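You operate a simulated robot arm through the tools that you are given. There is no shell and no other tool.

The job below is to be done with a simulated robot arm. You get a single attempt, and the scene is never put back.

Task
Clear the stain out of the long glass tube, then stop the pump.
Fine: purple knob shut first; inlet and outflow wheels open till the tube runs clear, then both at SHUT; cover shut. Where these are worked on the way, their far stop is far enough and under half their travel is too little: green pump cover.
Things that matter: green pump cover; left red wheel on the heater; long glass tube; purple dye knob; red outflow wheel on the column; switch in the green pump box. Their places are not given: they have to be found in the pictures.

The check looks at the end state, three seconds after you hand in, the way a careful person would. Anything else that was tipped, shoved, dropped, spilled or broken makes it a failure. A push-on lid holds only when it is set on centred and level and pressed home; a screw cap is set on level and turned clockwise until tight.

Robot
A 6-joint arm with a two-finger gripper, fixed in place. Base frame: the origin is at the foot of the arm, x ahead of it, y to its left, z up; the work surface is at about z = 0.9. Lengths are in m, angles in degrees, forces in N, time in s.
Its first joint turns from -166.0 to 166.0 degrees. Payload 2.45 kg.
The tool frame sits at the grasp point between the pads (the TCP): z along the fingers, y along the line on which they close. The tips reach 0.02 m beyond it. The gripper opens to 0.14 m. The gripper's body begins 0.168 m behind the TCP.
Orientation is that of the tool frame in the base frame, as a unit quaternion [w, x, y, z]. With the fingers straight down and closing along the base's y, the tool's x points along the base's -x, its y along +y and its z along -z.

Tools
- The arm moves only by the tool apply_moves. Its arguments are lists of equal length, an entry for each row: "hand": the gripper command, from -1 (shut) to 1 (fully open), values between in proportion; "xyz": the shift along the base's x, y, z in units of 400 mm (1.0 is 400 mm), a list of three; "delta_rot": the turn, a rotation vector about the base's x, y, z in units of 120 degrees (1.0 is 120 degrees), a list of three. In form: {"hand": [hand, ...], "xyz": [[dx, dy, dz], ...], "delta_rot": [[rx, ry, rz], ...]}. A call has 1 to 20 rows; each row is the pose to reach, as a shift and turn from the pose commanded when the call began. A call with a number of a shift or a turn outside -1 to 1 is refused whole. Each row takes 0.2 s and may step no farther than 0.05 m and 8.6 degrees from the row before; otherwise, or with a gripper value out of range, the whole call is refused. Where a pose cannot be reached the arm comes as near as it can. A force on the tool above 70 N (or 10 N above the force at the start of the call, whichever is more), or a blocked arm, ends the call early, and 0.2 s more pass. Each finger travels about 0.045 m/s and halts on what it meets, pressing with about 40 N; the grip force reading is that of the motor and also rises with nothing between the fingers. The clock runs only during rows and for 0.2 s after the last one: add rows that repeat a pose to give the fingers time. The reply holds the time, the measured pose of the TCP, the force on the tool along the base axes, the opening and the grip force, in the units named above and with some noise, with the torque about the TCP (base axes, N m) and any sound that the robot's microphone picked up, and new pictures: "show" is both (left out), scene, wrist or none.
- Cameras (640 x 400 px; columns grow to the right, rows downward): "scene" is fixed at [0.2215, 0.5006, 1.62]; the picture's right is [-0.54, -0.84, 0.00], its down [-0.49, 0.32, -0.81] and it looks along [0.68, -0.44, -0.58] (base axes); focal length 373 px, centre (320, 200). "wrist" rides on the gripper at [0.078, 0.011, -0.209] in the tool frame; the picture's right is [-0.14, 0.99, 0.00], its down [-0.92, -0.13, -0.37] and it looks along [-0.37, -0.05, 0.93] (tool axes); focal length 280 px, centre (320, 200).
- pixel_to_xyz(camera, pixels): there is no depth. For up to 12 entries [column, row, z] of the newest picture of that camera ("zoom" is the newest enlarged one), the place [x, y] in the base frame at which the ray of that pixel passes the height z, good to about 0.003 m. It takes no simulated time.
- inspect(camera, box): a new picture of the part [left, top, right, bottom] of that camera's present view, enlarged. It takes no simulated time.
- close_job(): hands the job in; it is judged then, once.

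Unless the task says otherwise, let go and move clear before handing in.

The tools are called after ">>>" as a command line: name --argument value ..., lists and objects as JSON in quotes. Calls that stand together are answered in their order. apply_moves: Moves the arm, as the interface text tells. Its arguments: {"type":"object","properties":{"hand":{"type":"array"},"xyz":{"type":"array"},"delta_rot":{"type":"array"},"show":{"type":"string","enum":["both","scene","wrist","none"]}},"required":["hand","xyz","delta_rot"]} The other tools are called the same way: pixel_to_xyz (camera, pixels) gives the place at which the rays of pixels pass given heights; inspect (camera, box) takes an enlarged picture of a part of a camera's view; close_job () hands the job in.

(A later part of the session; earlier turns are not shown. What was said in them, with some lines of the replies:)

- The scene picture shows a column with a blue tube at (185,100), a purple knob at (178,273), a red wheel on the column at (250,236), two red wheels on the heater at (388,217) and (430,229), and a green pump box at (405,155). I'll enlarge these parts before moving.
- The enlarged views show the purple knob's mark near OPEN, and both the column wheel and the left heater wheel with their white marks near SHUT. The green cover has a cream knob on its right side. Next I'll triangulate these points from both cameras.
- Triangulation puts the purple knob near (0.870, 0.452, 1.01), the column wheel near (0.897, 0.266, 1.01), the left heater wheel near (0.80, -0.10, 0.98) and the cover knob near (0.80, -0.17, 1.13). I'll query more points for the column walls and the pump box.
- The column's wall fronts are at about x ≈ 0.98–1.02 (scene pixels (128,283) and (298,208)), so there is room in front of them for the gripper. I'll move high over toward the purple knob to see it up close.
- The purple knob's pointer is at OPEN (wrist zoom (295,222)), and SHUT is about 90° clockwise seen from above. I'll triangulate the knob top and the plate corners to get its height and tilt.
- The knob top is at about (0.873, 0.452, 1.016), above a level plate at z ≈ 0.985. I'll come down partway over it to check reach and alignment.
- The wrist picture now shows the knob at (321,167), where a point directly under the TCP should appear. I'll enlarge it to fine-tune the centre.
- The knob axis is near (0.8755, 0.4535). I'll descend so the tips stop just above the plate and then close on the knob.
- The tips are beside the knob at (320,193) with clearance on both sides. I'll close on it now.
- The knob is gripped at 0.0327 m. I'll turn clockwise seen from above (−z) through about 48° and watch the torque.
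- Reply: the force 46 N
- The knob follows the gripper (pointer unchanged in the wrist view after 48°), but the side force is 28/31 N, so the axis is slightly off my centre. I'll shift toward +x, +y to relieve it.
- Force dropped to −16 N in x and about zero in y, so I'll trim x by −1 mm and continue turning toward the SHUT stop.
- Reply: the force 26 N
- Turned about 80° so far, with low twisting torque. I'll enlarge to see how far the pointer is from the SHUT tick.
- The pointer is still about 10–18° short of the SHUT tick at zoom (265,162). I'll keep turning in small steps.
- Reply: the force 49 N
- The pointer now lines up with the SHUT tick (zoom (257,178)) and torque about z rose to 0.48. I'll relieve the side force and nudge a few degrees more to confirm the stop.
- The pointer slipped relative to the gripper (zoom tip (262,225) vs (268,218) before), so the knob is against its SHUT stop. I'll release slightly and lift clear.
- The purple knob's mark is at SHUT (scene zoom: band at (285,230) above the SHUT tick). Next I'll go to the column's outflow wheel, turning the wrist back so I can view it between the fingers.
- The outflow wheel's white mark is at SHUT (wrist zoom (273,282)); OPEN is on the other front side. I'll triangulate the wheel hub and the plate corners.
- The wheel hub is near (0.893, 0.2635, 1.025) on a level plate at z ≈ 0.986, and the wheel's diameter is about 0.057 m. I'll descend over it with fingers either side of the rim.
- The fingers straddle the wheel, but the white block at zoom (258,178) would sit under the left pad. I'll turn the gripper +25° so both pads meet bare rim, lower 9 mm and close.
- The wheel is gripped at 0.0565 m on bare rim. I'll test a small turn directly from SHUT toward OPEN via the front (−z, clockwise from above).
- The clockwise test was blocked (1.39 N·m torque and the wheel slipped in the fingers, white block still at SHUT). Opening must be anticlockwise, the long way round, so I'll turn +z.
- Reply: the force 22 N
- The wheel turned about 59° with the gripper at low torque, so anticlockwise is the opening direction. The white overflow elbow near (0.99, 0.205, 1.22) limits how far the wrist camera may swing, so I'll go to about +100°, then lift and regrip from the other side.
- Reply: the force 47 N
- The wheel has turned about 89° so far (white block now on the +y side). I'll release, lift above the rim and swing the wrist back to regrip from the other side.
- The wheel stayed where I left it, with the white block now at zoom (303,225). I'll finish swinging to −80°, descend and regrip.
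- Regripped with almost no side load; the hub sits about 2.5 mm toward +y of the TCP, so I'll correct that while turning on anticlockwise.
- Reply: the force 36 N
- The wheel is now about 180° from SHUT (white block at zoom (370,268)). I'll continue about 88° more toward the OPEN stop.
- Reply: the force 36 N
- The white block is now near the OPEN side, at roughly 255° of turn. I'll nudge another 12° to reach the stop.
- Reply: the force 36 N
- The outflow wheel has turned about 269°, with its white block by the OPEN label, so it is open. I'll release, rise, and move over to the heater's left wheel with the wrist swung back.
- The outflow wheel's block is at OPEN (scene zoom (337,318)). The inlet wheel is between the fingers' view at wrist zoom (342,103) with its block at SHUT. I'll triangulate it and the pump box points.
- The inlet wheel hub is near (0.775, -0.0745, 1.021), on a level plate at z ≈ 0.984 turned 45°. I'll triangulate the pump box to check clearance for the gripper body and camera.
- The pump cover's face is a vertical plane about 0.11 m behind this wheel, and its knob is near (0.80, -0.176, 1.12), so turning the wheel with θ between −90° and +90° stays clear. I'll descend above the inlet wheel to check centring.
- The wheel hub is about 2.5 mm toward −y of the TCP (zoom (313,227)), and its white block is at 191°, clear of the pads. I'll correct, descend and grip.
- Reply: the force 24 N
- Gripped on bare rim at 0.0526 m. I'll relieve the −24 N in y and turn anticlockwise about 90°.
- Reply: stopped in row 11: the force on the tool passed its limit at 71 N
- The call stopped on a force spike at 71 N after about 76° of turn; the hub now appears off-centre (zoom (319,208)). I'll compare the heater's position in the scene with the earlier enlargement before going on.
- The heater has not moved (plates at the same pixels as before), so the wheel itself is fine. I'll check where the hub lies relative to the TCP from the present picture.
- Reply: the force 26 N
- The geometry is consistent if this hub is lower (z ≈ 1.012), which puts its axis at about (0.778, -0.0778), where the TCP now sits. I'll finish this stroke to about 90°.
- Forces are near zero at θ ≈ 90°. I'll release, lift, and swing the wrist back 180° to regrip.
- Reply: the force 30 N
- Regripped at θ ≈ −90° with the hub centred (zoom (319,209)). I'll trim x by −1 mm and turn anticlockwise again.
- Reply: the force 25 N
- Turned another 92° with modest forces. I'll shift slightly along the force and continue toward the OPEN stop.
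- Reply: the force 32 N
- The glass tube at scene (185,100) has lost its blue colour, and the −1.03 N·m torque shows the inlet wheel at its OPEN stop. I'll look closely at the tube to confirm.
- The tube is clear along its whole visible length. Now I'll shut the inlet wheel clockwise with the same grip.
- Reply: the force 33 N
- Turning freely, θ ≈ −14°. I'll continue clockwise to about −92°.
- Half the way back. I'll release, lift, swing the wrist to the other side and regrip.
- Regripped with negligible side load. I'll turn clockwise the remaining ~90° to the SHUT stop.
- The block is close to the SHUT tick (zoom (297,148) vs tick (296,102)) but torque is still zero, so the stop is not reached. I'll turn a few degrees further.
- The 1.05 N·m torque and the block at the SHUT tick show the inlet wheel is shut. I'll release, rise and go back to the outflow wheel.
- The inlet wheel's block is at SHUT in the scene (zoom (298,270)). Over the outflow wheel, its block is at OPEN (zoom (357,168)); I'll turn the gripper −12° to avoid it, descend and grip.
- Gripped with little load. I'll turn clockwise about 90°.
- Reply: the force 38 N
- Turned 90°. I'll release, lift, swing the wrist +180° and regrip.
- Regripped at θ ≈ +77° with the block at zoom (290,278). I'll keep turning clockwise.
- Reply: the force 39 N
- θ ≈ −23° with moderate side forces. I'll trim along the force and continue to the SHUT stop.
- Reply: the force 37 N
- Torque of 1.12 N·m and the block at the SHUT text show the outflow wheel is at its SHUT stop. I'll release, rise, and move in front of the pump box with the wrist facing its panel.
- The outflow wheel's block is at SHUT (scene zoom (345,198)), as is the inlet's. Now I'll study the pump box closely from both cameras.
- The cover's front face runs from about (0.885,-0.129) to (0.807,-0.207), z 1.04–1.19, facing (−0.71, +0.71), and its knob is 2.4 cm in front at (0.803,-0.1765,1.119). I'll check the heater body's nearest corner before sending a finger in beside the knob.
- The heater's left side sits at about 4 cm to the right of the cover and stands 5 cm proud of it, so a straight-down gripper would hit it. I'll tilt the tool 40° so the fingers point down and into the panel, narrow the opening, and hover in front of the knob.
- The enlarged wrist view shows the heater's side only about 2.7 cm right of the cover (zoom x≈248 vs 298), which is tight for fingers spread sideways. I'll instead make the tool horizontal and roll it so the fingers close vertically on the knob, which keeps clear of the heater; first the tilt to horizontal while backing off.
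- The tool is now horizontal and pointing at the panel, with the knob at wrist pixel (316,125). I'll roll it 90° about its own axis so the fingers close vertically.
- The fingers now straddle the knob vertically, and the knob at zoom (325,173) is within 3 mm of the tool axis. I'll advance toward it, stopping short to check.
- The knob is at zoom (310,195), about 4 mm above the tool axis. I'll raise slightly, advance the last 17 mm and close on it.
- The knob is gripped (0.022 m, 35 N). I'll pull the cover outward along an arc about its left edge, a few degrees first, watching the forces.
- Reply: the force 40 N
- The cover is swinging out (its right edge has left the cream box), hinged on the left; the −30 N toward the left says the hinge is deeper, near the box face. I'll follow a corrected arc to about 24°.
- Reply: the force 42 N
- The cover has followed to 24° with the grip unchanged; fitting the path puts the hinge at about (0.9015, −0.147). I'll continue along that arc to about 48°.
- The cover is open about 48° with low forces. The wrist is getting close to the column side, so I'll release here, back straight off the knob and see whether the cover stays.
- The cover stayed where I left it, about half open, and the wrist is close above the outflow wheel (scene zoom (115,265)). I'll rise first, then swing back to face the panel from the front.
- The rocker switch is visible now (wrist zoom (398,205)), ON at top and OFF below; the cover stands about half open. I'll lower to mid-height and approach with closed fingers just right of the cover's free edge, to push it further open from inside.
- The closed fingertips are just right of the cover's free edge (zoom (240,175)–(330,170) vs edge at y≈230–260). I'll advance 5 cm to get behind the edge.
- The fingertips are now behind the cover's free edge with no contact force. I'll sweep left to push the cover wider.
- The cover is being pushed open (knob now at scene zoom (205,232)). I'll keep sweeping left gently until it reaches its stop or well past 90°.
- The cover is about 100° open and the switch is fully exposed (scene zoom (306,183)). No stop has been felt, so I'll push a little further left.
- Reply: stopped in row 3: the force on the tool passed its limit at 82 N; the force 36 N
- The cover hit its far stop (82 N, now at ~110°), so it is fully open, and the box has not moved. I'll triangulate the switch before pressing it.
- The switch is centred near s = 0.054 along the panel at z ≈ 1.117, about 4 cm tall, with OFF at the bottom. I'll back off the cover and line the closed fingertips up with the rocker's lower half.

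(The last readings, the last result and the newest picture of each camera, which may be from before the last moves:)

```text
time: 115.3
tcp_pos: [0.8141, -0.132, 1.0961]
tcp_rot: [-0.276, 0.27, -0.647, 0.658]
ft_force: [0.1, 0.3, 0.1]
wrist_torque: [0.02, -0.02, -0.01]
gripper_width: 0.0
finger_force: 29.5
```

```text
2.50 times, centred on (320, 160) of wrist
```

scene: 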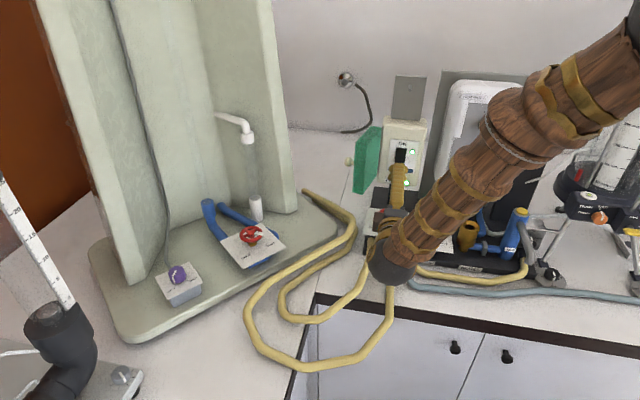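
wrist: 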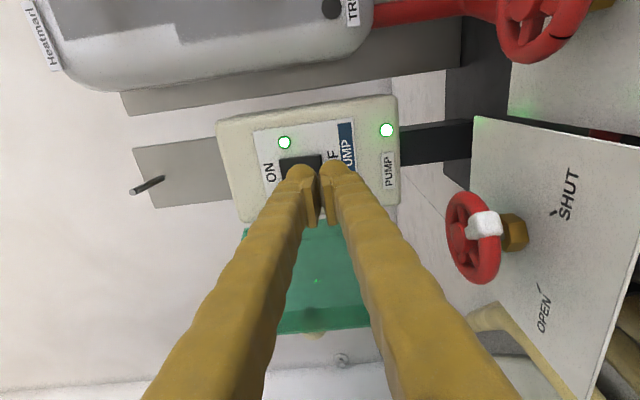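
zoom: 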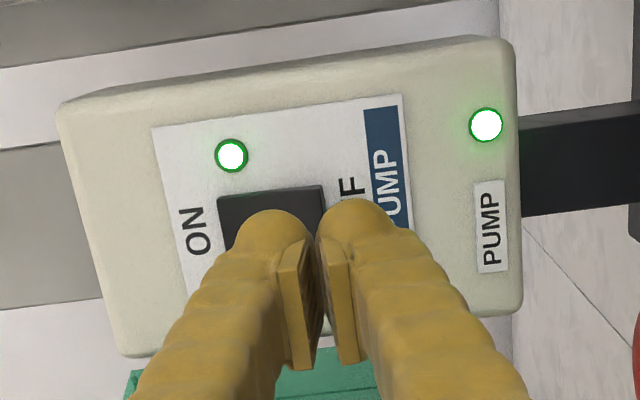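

The fingertips are in front of the rocker's lower end (wrist zoom: rocker 218–325, tool axis at 320). I'll lower 6 mm and press inward in small steps.

>>> apply_moves --hand '[-1, -1, -1, -1, -1]' --xyz '[[0.02, -0.02, -0.015], [0.053, -0.053, -0.015], [0.0636, -0.0636, -0.015], [0.0707, -0.0707, -0.015], [0.0778, -0.0778, -0.015]]' --delta_rot '[[0, 0, 0], [0, 0, 0], [0, 0, 0], [0, 0, 0], [0, 0, 0]]'

>>> inspect --camera "wrist" --box '[220, 80, 420, 240]'

>>> inspect --camera "scene" --box '[340, 100, 470, 220]'

```text
time: 116.5
tcp_pos: [0.8457, -0.1627, 1.0893]
tcp_rot: [-0.276, 0.27, -0.646, 0.659]
ft_force: [1.0, 0.8, 0.3]
wrist_torque: [-0.04, 0.02, 0.04]
gripper_width: 0.0
finger_force: 29.2
```

scene: 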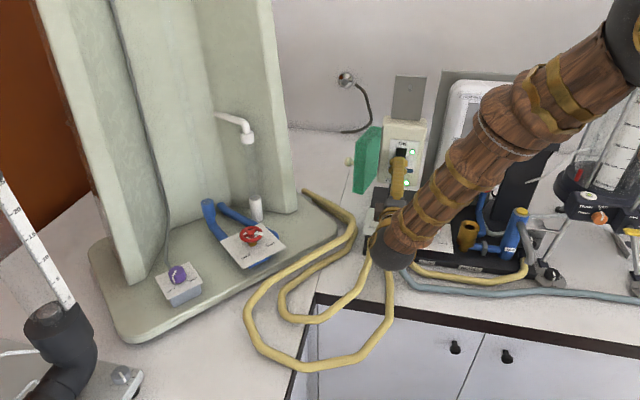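
wrist: 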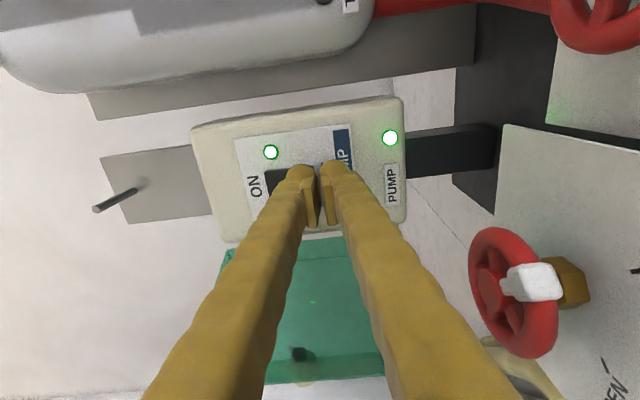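

```text
2.50 times, centred on (320, 160) of wrist
```

zoom: 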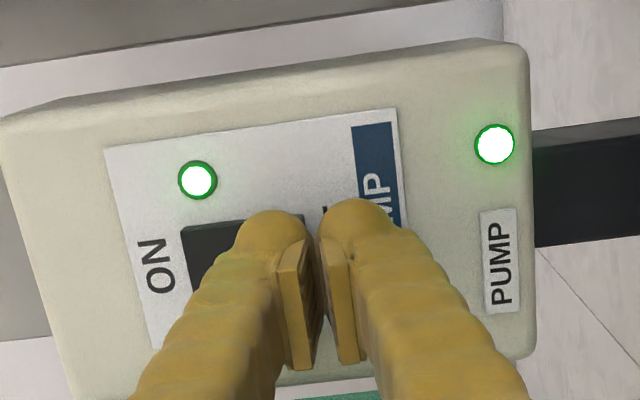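

```text
3.33 times, centred on (405, 160) of scene
```

zoom: 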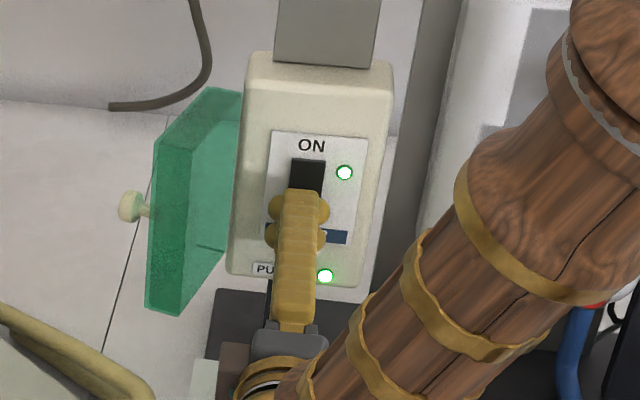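

No contact yet; the tips are at about n = −0.016 and the rocker's lower half is directly ahead (zoom (285,235)). I'll press on in 3 mm steps.

>>> apply_moves --hand '[-1, -1, -1, -1]' --xyz '[[0.0053, -0.0053, 0], [0.0106, -0.0106, 0], [0.016, -0.016, 0], [0.021, -0.021, 0]]' --delta_rot '[[0, 0, 0], [0, 0, 0], [0, 0, 0], [0, 0, 0]]'

>>> inspect --camera "wrist" --box '[220, 80, 420, 240]'

>>> inspect --camera "scene" --box '[340, 100, 470, 220]'

```text
time: 117.6
tcp_pos: [0.8513, -0.1686, 1.0885]
tcp_rot: [-0.275, 0.271, -0.646, 0.659]
ft_force: [-21.6, 17.1, 5.3]
wrist_torque: [-0.36, -0.19, -0.18]
gripper_width: 0.0002
finger_force: 29.0
heard: click
stopped in row 4: the force on the tool passed its limit at 75 N (the readings are from after the stop); the commanded pose is now the measured one
```

scene: 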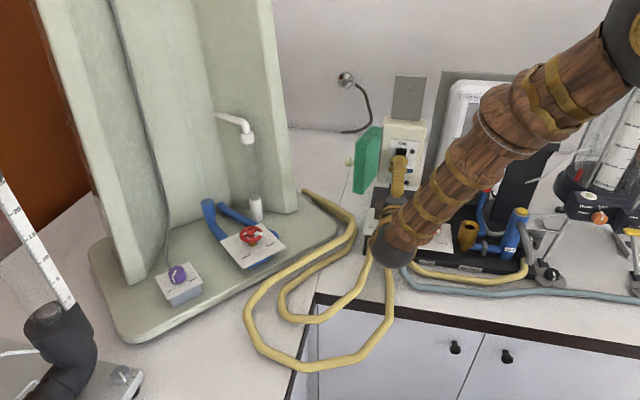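
wrist: 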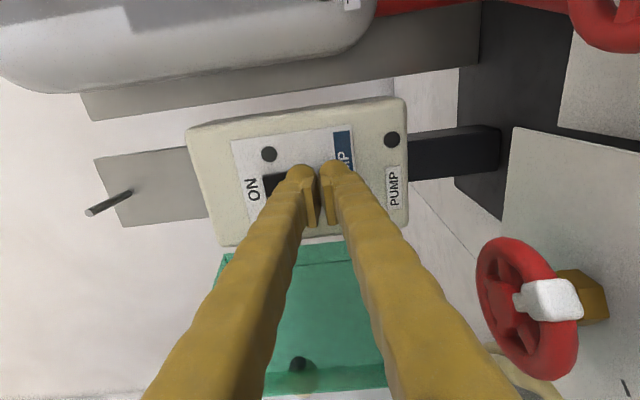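

```text
2.50 times, centred on (320, 160) of wrist
```

zoom: 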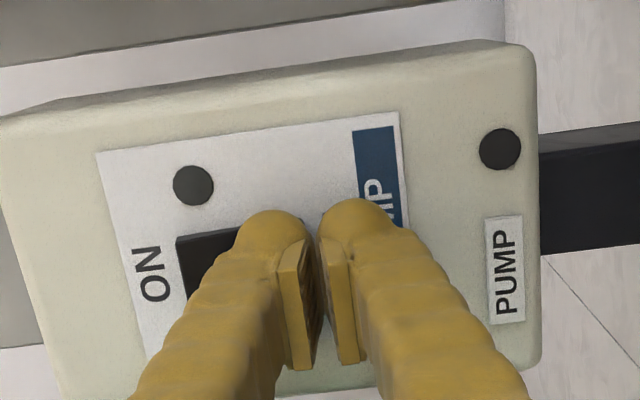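

```text
3.33 times, centred on (405, 160) of scene
```

zoom: 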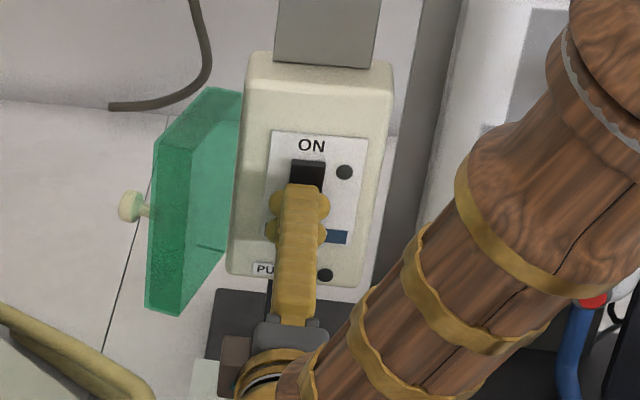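

A click was heard and both lamps went dark (wrist zoom (193,185) and (500,148)), so the pump is off. I'll back straight out, rise above the knob's height and go round to the outer side of the open cover to push it shut.

>>> apply_moves --hand '[-1, -1, -1, -1, -1, -1, -1, -1, -1]' --xyz '[[-0.07, 0.07, 0], [-0.14, 0.14, 0], [-0.21, 0.21, 0.03], [-0.285, 0.285, 0.07], [-0.222, 0.348, 0.11], [-0.159, 0.411, 0.15], [-0.096, 0.474, 0.186], [-0.033, 0.537, 0.186], [0.03, 0.6, 0.186]]' --delta_rot '[[0, 0, 0], [0, 0, 0], [0, 0, 0], [0, 0, 0], [0, 0, 0], [0, 0, 0], [0, 0, 0], [0, 0, 0], [0, 0, 0]]'

>>> inspect --camera "scene" --box '[320, 100, 470, 240]'

>>> inspect --camera "wrist" --box '[220, 40, 420, 240]'

```text
time: 119.6
tcp_pos: [0.8648, 0.0719, 1.1653]
tcp_rot: [-0.275, 0.271, -0.647, 0.658]
ft_force: [0.3, -0.7, -0.6]
wrist_torque: [-0.04, 0.0, -0.02]
gripper_width: 0.0001
finger_force: 29.5
```

scene: 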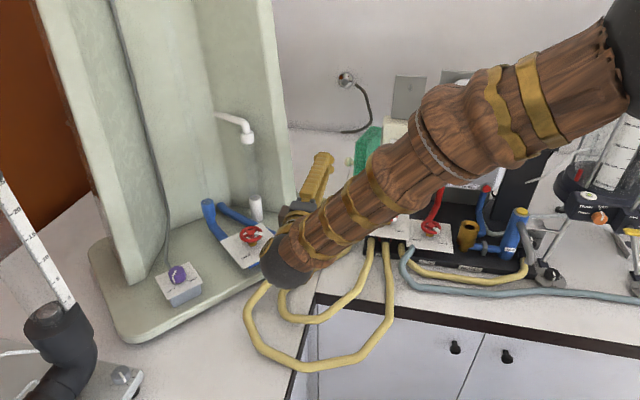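
wrist: 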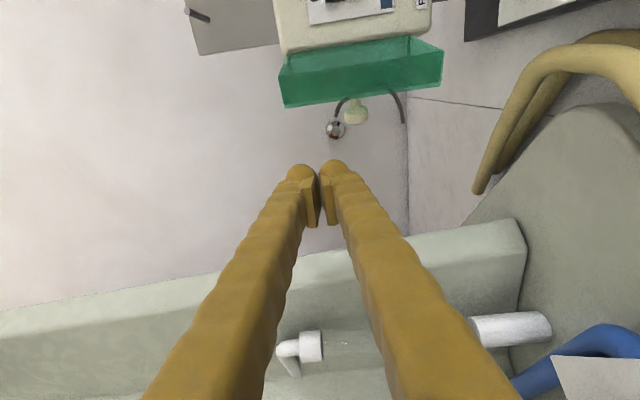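

```text
2.86 times, centred on (395, 170) of scene
```

zoom: 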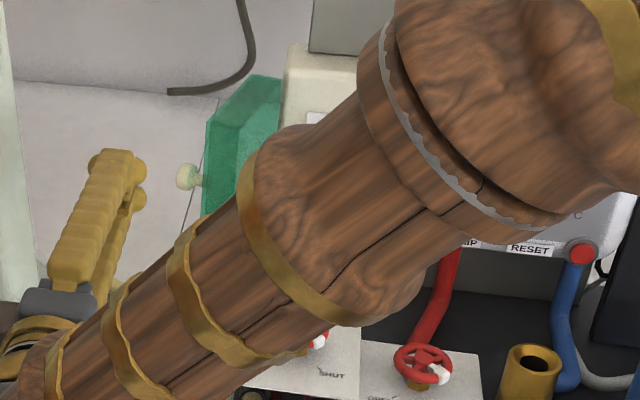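

```text
2.00 times, centred on (320, 140) of wrist
```

zoom: 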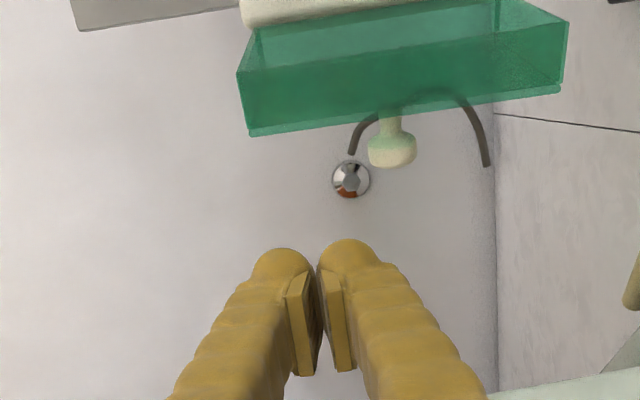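

The fingers are left of the cover and above the knob's height (wrist zoom: knob at (392,150), fingers at x≈285–350). I'll advance beside the cover, then sweep right to swing it closed.

>>> apply_moves --hand '[-1, -1, -1, -1, -1, -1]' --xyz '[[0.07, -0.07, 0], [0.134, -0.134, 0], [0.098, -0.17, 0], [0.062, -0.206, 0], [0.027, -0.241, 0], [-0.008, -0.276, 0]]' --delta_rot '[[0, 0, 0], [0, 0, 0], [0, 0, 0], [0, 0, 0], [0, 0, 0], [0, 0, 0]]'

>>> inspect --camera "wrist" --box '[220, 40, 420, 240]'

>>> inspect --camera "scene" --box '[320, 100, 470, 240]'

```text
time: 121.0
tcp_pos: [0.8628, -0.04, 1.1635]
tcp_rot: [-0.275, 0.271, -0.647, 0.658]
ft_force: [0.6, -0.1, 0.4]
wrist_torque: [0.01, 0.0, 0.0]
gripper_width: 0.0
finger_force: 29.5
```

scene: 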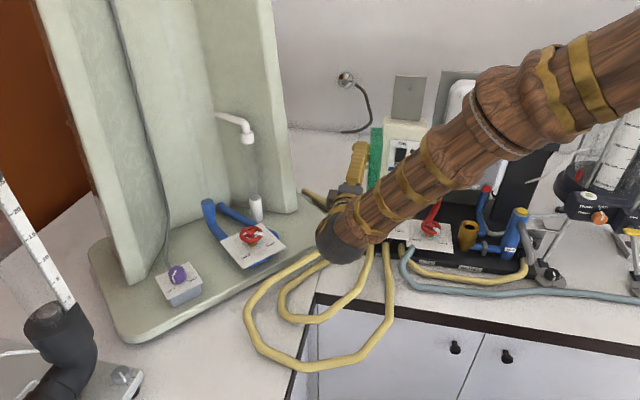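
wrist: 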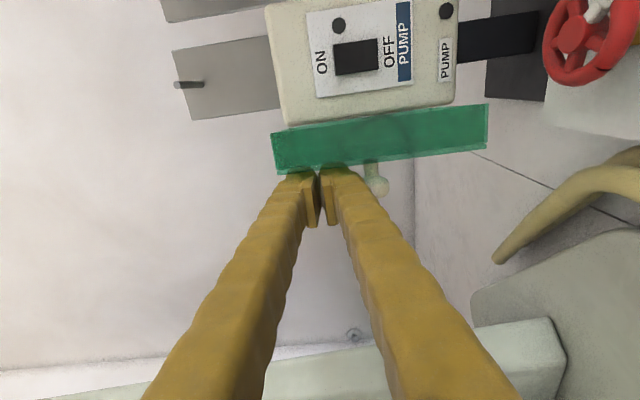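

```text
2.00 times, centred on (320, 140) of wrist
```

zoom: 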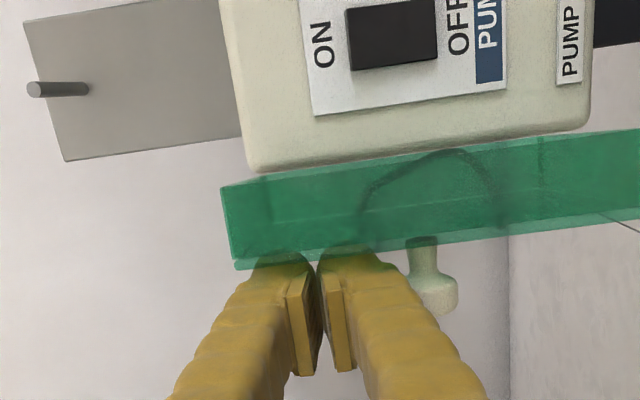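

```text
2.86 times, centred on (395, 170) of scene
```

zoom: 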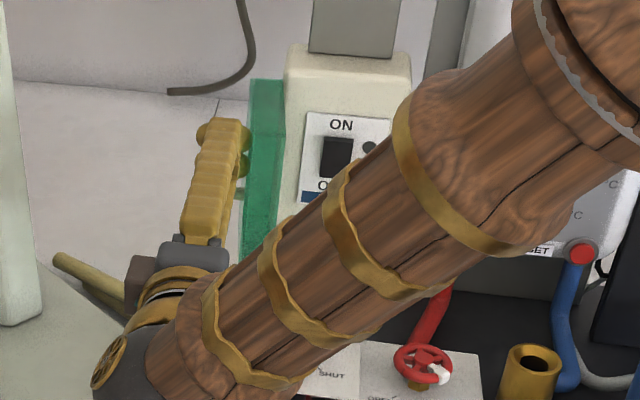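

The cover is back to about 90° and following the fingers with no load. I'll keep sweeping right.

>>> apply_moves --hand '[-1, -1, -1, -1]' --xyz '[[-0.035, -0.035, 0], [-0.07, -0.07, 0], [-0.105, -0.105, 0], [-0.14, -0.14, 0]]' --delta_rot '[[0, 0, 0], [0, 0, 0], [0, 0, 0], [0, 0, 0]]'

>>> inspect --camera "wrist" --box '[220, 60, 420, 260]'

>>> inspect --camera "scene" --box '[320, 100, 470, 240]'

```text
time: 122.0
tcp_pos: [0.8056, -0.0964, 1.1629]
tcp_rot: [-0.275, 0.27, -0.646, 0.658]
ft_force: [0.4, -0.3, -0.4]
wrist_torque: [-0.03, 0.02, 0.03]
gripper_width: 0.0
finger_force: 29.2
```

scene: 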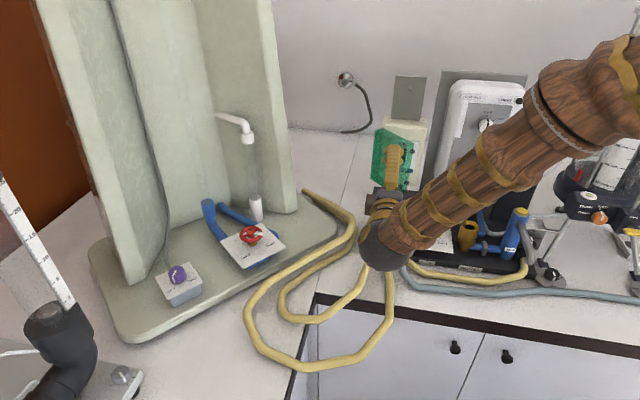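
wrist: 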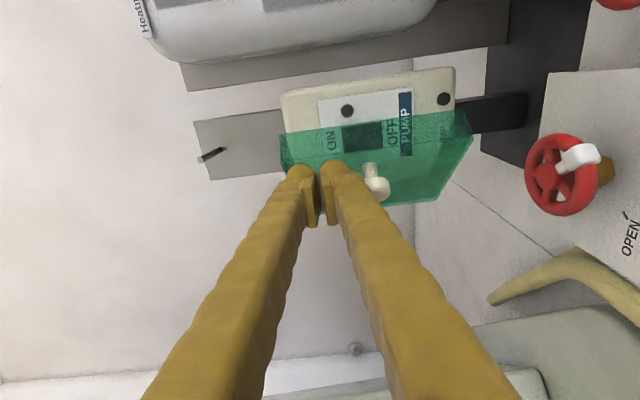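

```text
2.00 times, centred on (320, 160) of wrist
```

zoom: 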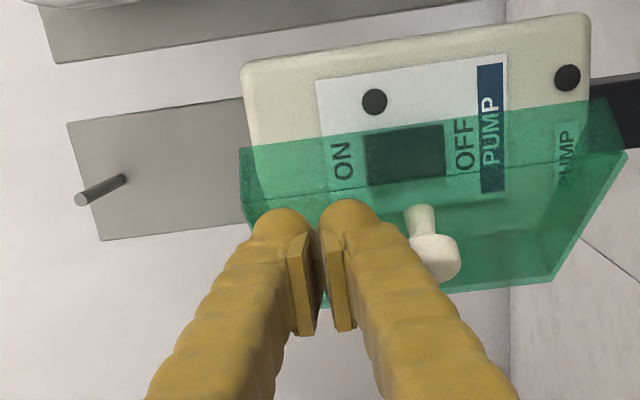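

```text
2.86 times, centred on (395, 170) of scene
```

zoom: 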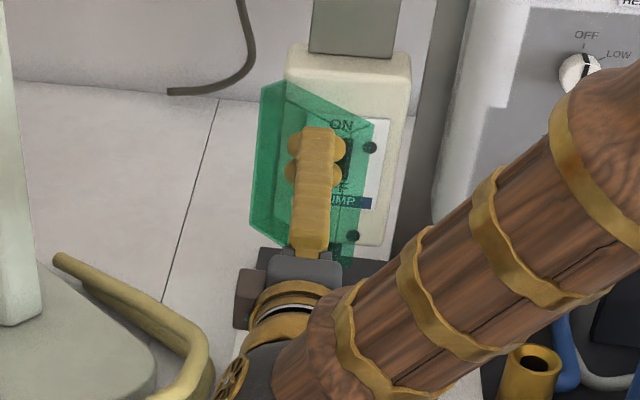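

The cover is about 45° open with the fingertips on its outer face. I'll curve the push right and inward to bring it nearly shut.

>>> apply_moves --hand '[-1, -1, -1, -1, -1]' --xyz '[[-0.0088, -0.0619, 0], [-0.005, -0.093, 0], [-0.001, -0.1246, 0], [0.0088, -0.168, 0], [0.018, -0.177, 0]]' --delta_rot '[[0, 0, 0], [0, 0, 0], [0, 0, 0], [0, 0, 0], [0, 0, 0]]'

>>> inspect --camera "wrist" --box '[220, 80, 420, 280]'

>>> inspect --camera "scene" --box '[340, 100, 470, 220]'

```text
time: 123.2
tcp_pos: [0.8135, -0.1665, 1.1632]
tcp_rot: [-0.274, 0.271, -0.647, 0.658]
ft_force: [-0.2, 0.3, 0.6]
wrist_torque: [0.04, 0.0, -0.01]
gripper_width: 0.0
finger_force: 28.9
```

scene: 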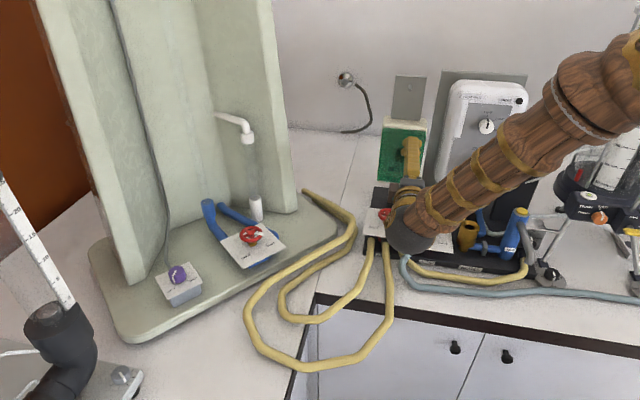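
wrist: 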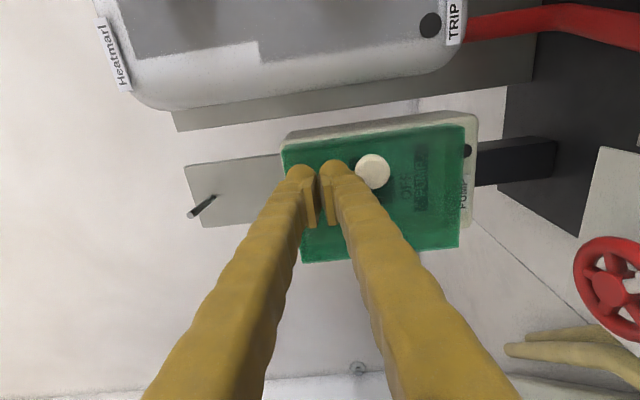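

```text
2.00 times, centred on (320, 180) of wrist
```

zoom: 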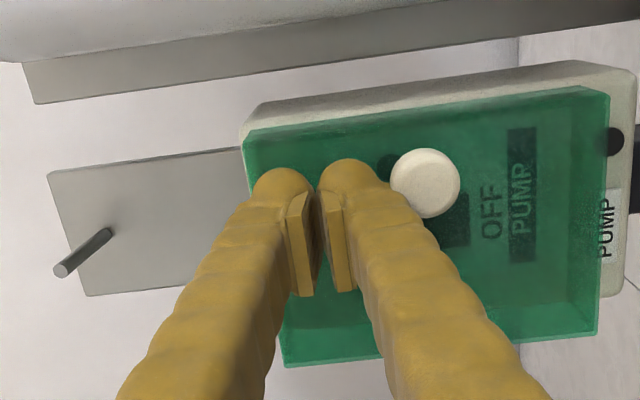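

```text
3.33 times, centred on (405, 160) of scene
```

zoom: 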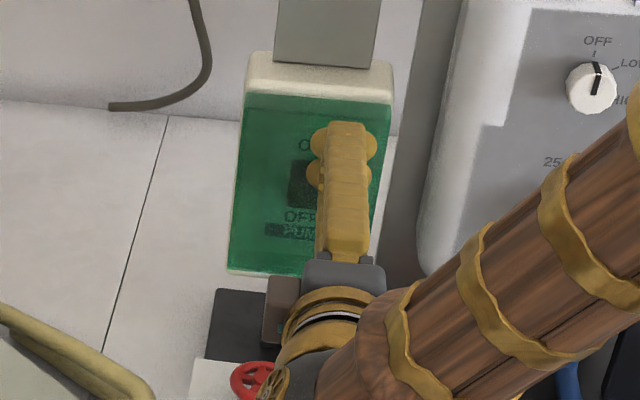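

The cover is nearly shut, with the fingertips 4 mm from its closed plane. I'll press it home in 2 mm steps until I feel the stop.

>>> apply_moves --hand '[-1, -1, -1, -1, -1]' --xyz '[[0.0035, -0.0035, 0], [0.007, -0.007, 0], [0.0105, -0.0105, 0], [0.014, -0.014, 0], [0.0165, -0.0165, 0]]' --delta_rot '[[0, 0, 0], [0, 0, 0], [0, 0, 0], [0, 0, 0], [0, 0, 0]]'

>>> inspect --camera "wrist" --box '[220, 80, 420, 280]'

```text
time: 124.3
tcp_pos: [0.8159, -0.1696, 1.1632]
tcp_rot: [-0.275, 0.272, -0.646, 0.658]
ft_force: [-31.2, 24.7, 3.9]
wrist_torque: [0.09, 0.13, -0.07]
gripper_width: 0.006
finger_force: 29.3
stopped in row 5: the force on the tool passed its limit at 76 N (the readings are from after the stop); the commanded pose is now the measured one
```

scene: 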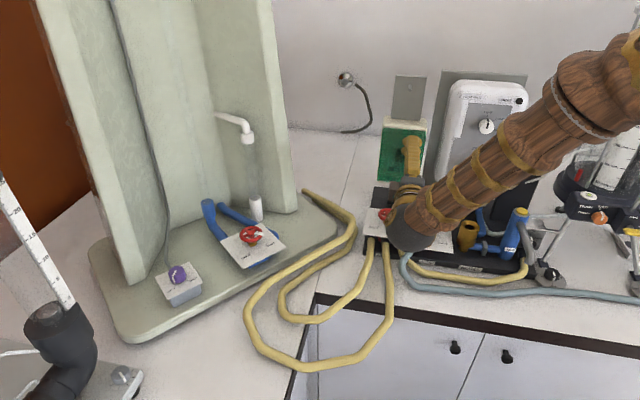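
wrist: 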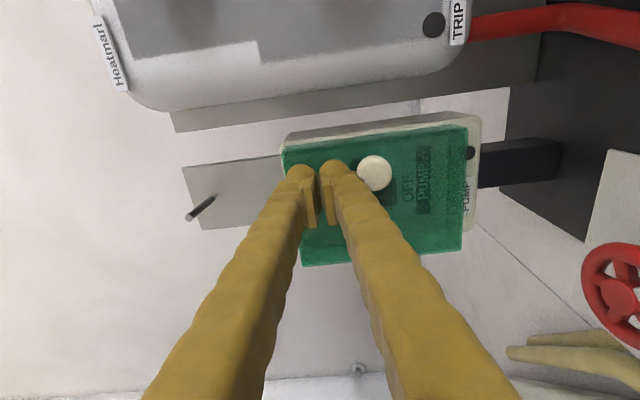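

```text
2.00 times, centred on (320, 180) of wrist
```

zoom: 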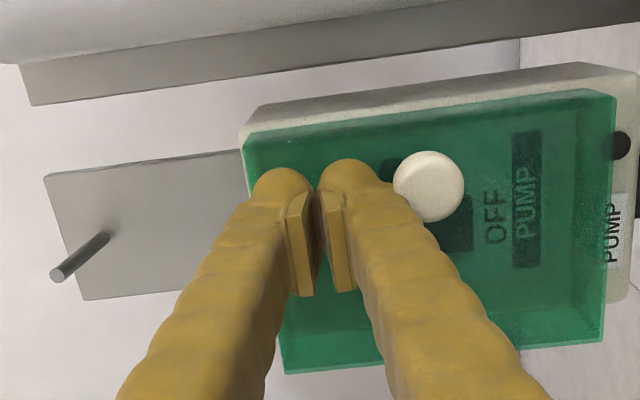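

The cover met its stop (76 N) and looks flush. I'll back straight out and move clear so both cameras can check everything.

>>> apply_moves --hand '[-1, -1, -1, -1, -1, -1, -1, -1]' --xyz '[[-0.03, 0.03, 0], [-0.09, 0.09, 0], [-0.16, 0.16, 0], [-0.24, 0.24, 0.02], [-0.32, 0.3, 0.06], [-0.4, 0.34, 0.12], [-0.48, 0.36, 0.2], [-0.54, 0.38, 0.28]]' --delta_rot '[[0, 0, 0], [0, 0, 0], [0, 0, 0], [0, 0, 0], [0, 0, 0], [0, 0, 0], [0, 0, 0], [0, 0, 0]]'

>>> inspect --camera "scene" --box '[340, 110, 480, 260]'

>>> inspect --camera "scene" --box '[130, 190, 310, 310]'

>>> inspect --camera "scene" --box '[30, 0, 320, 200]'

>>> inspect --camera "wrist" --box '[240, 60, 480, 240]'

```text
time: 126.1
tcp_pos: [0.5992, -0.0181, 1.2764]
tcp_rot: [-0.275, 0.271, -0.647, 0.658]
ft_force: [0.7, -1.3, 0.6]
wrist_torque: [0.0, -0.03, 0.05]
gripper_width: 0.0001
finger_force: 29.6
```

scene: 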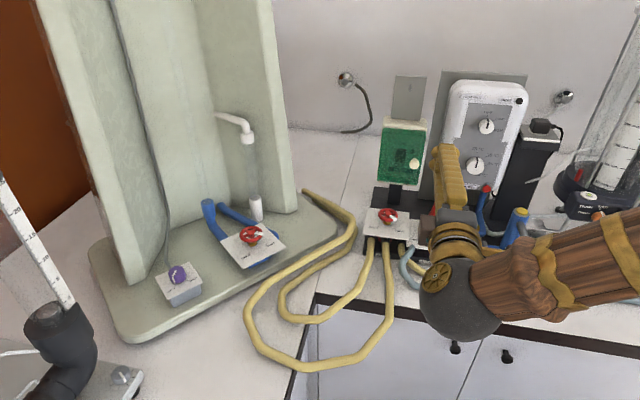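
wrist: 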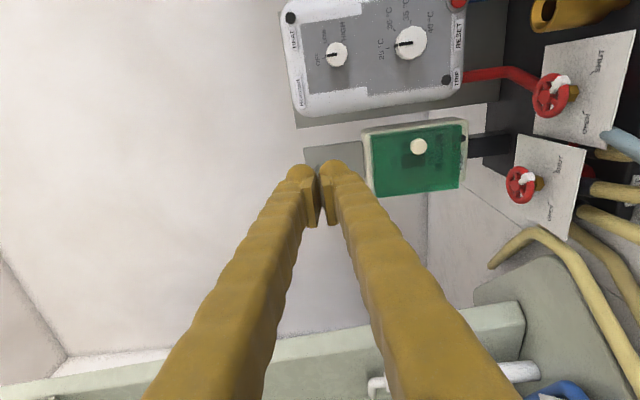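

```text
2.67 times, centred on (410, 185) of scene
```

zoom: 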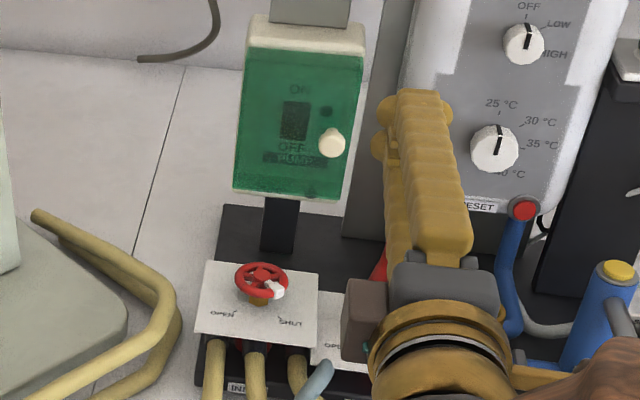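

```text
3.33 times, centred on (220, 250) of scene
```

zoom: 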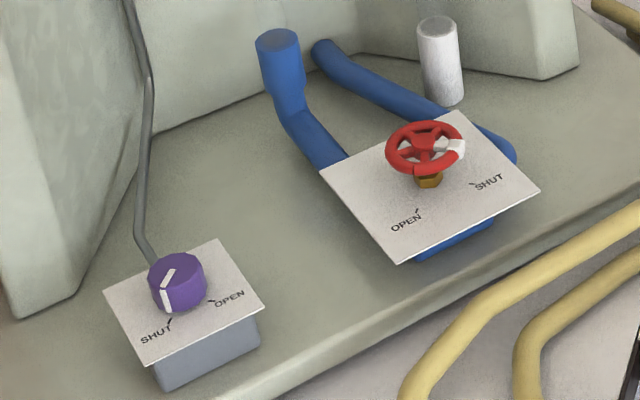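

```text
2.00 times, centred on (175, 100) of scene
```

zoom: 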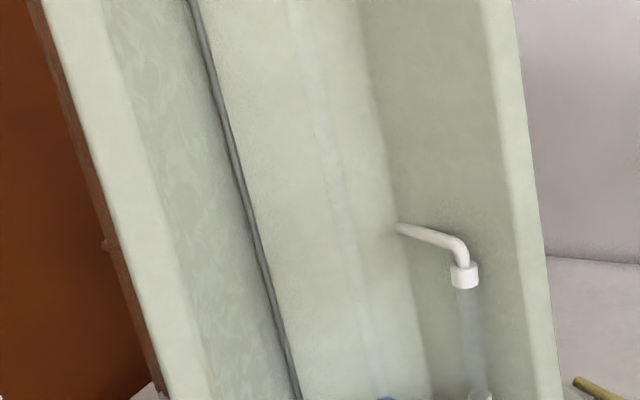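

```text
2.22 times, centred on (360, 150) of wrist
```

zoom: 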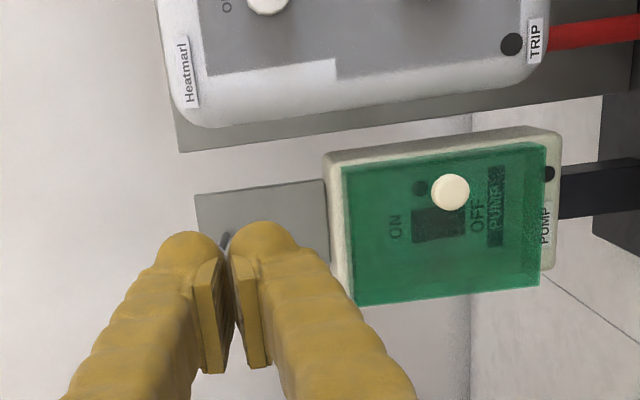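

All readings agree:
- The tube is clear.
- The purple knob, inlet wheel and outflow wheel marks are at SHUT.
- The pump lamps are dark.
- The cover's corners sit at the same pixels as when it was shut at the start (zoom (247,55), (362,55), (340,200)).

The arm is clear of everything, so I'm handing the job in.

>>> close_job

```text
The job is handed in.
```

The long glass tube is clear and the pump is stopped. I've handed the job in; I don't have the check's result yet.

- **Purple knob:** I turned it to its SHUT stop before touching anything else.
- **Flushing:** I opened the outflow wheel on the column, then the left wheel on the heater. The blue stain was gone from the whole visible length of the tube once both were open.
- **Wheels:** I turned both back clockwise until they hit the stop, the inlet first. Their white marks sit at SHUT.
- **Pump:** I opened the green cover to its far stop and pressed the switch to OFF. It clicked, and both lamps went dark.
- **Cover:** I pushed it shut against its stop. In the last pictures it sits where it did at the start.

Four moves ended early because the force limit tripped at 71–82 N. They happened while turning the inlet wheel, at the cover's open stop, on the switch press and at the cover's closed stop. I checked the pictures after the wheel and cover-open stops, and in the final views the pump box and wheel plates looked unmoved. The arm was clear of everything when I handed in.
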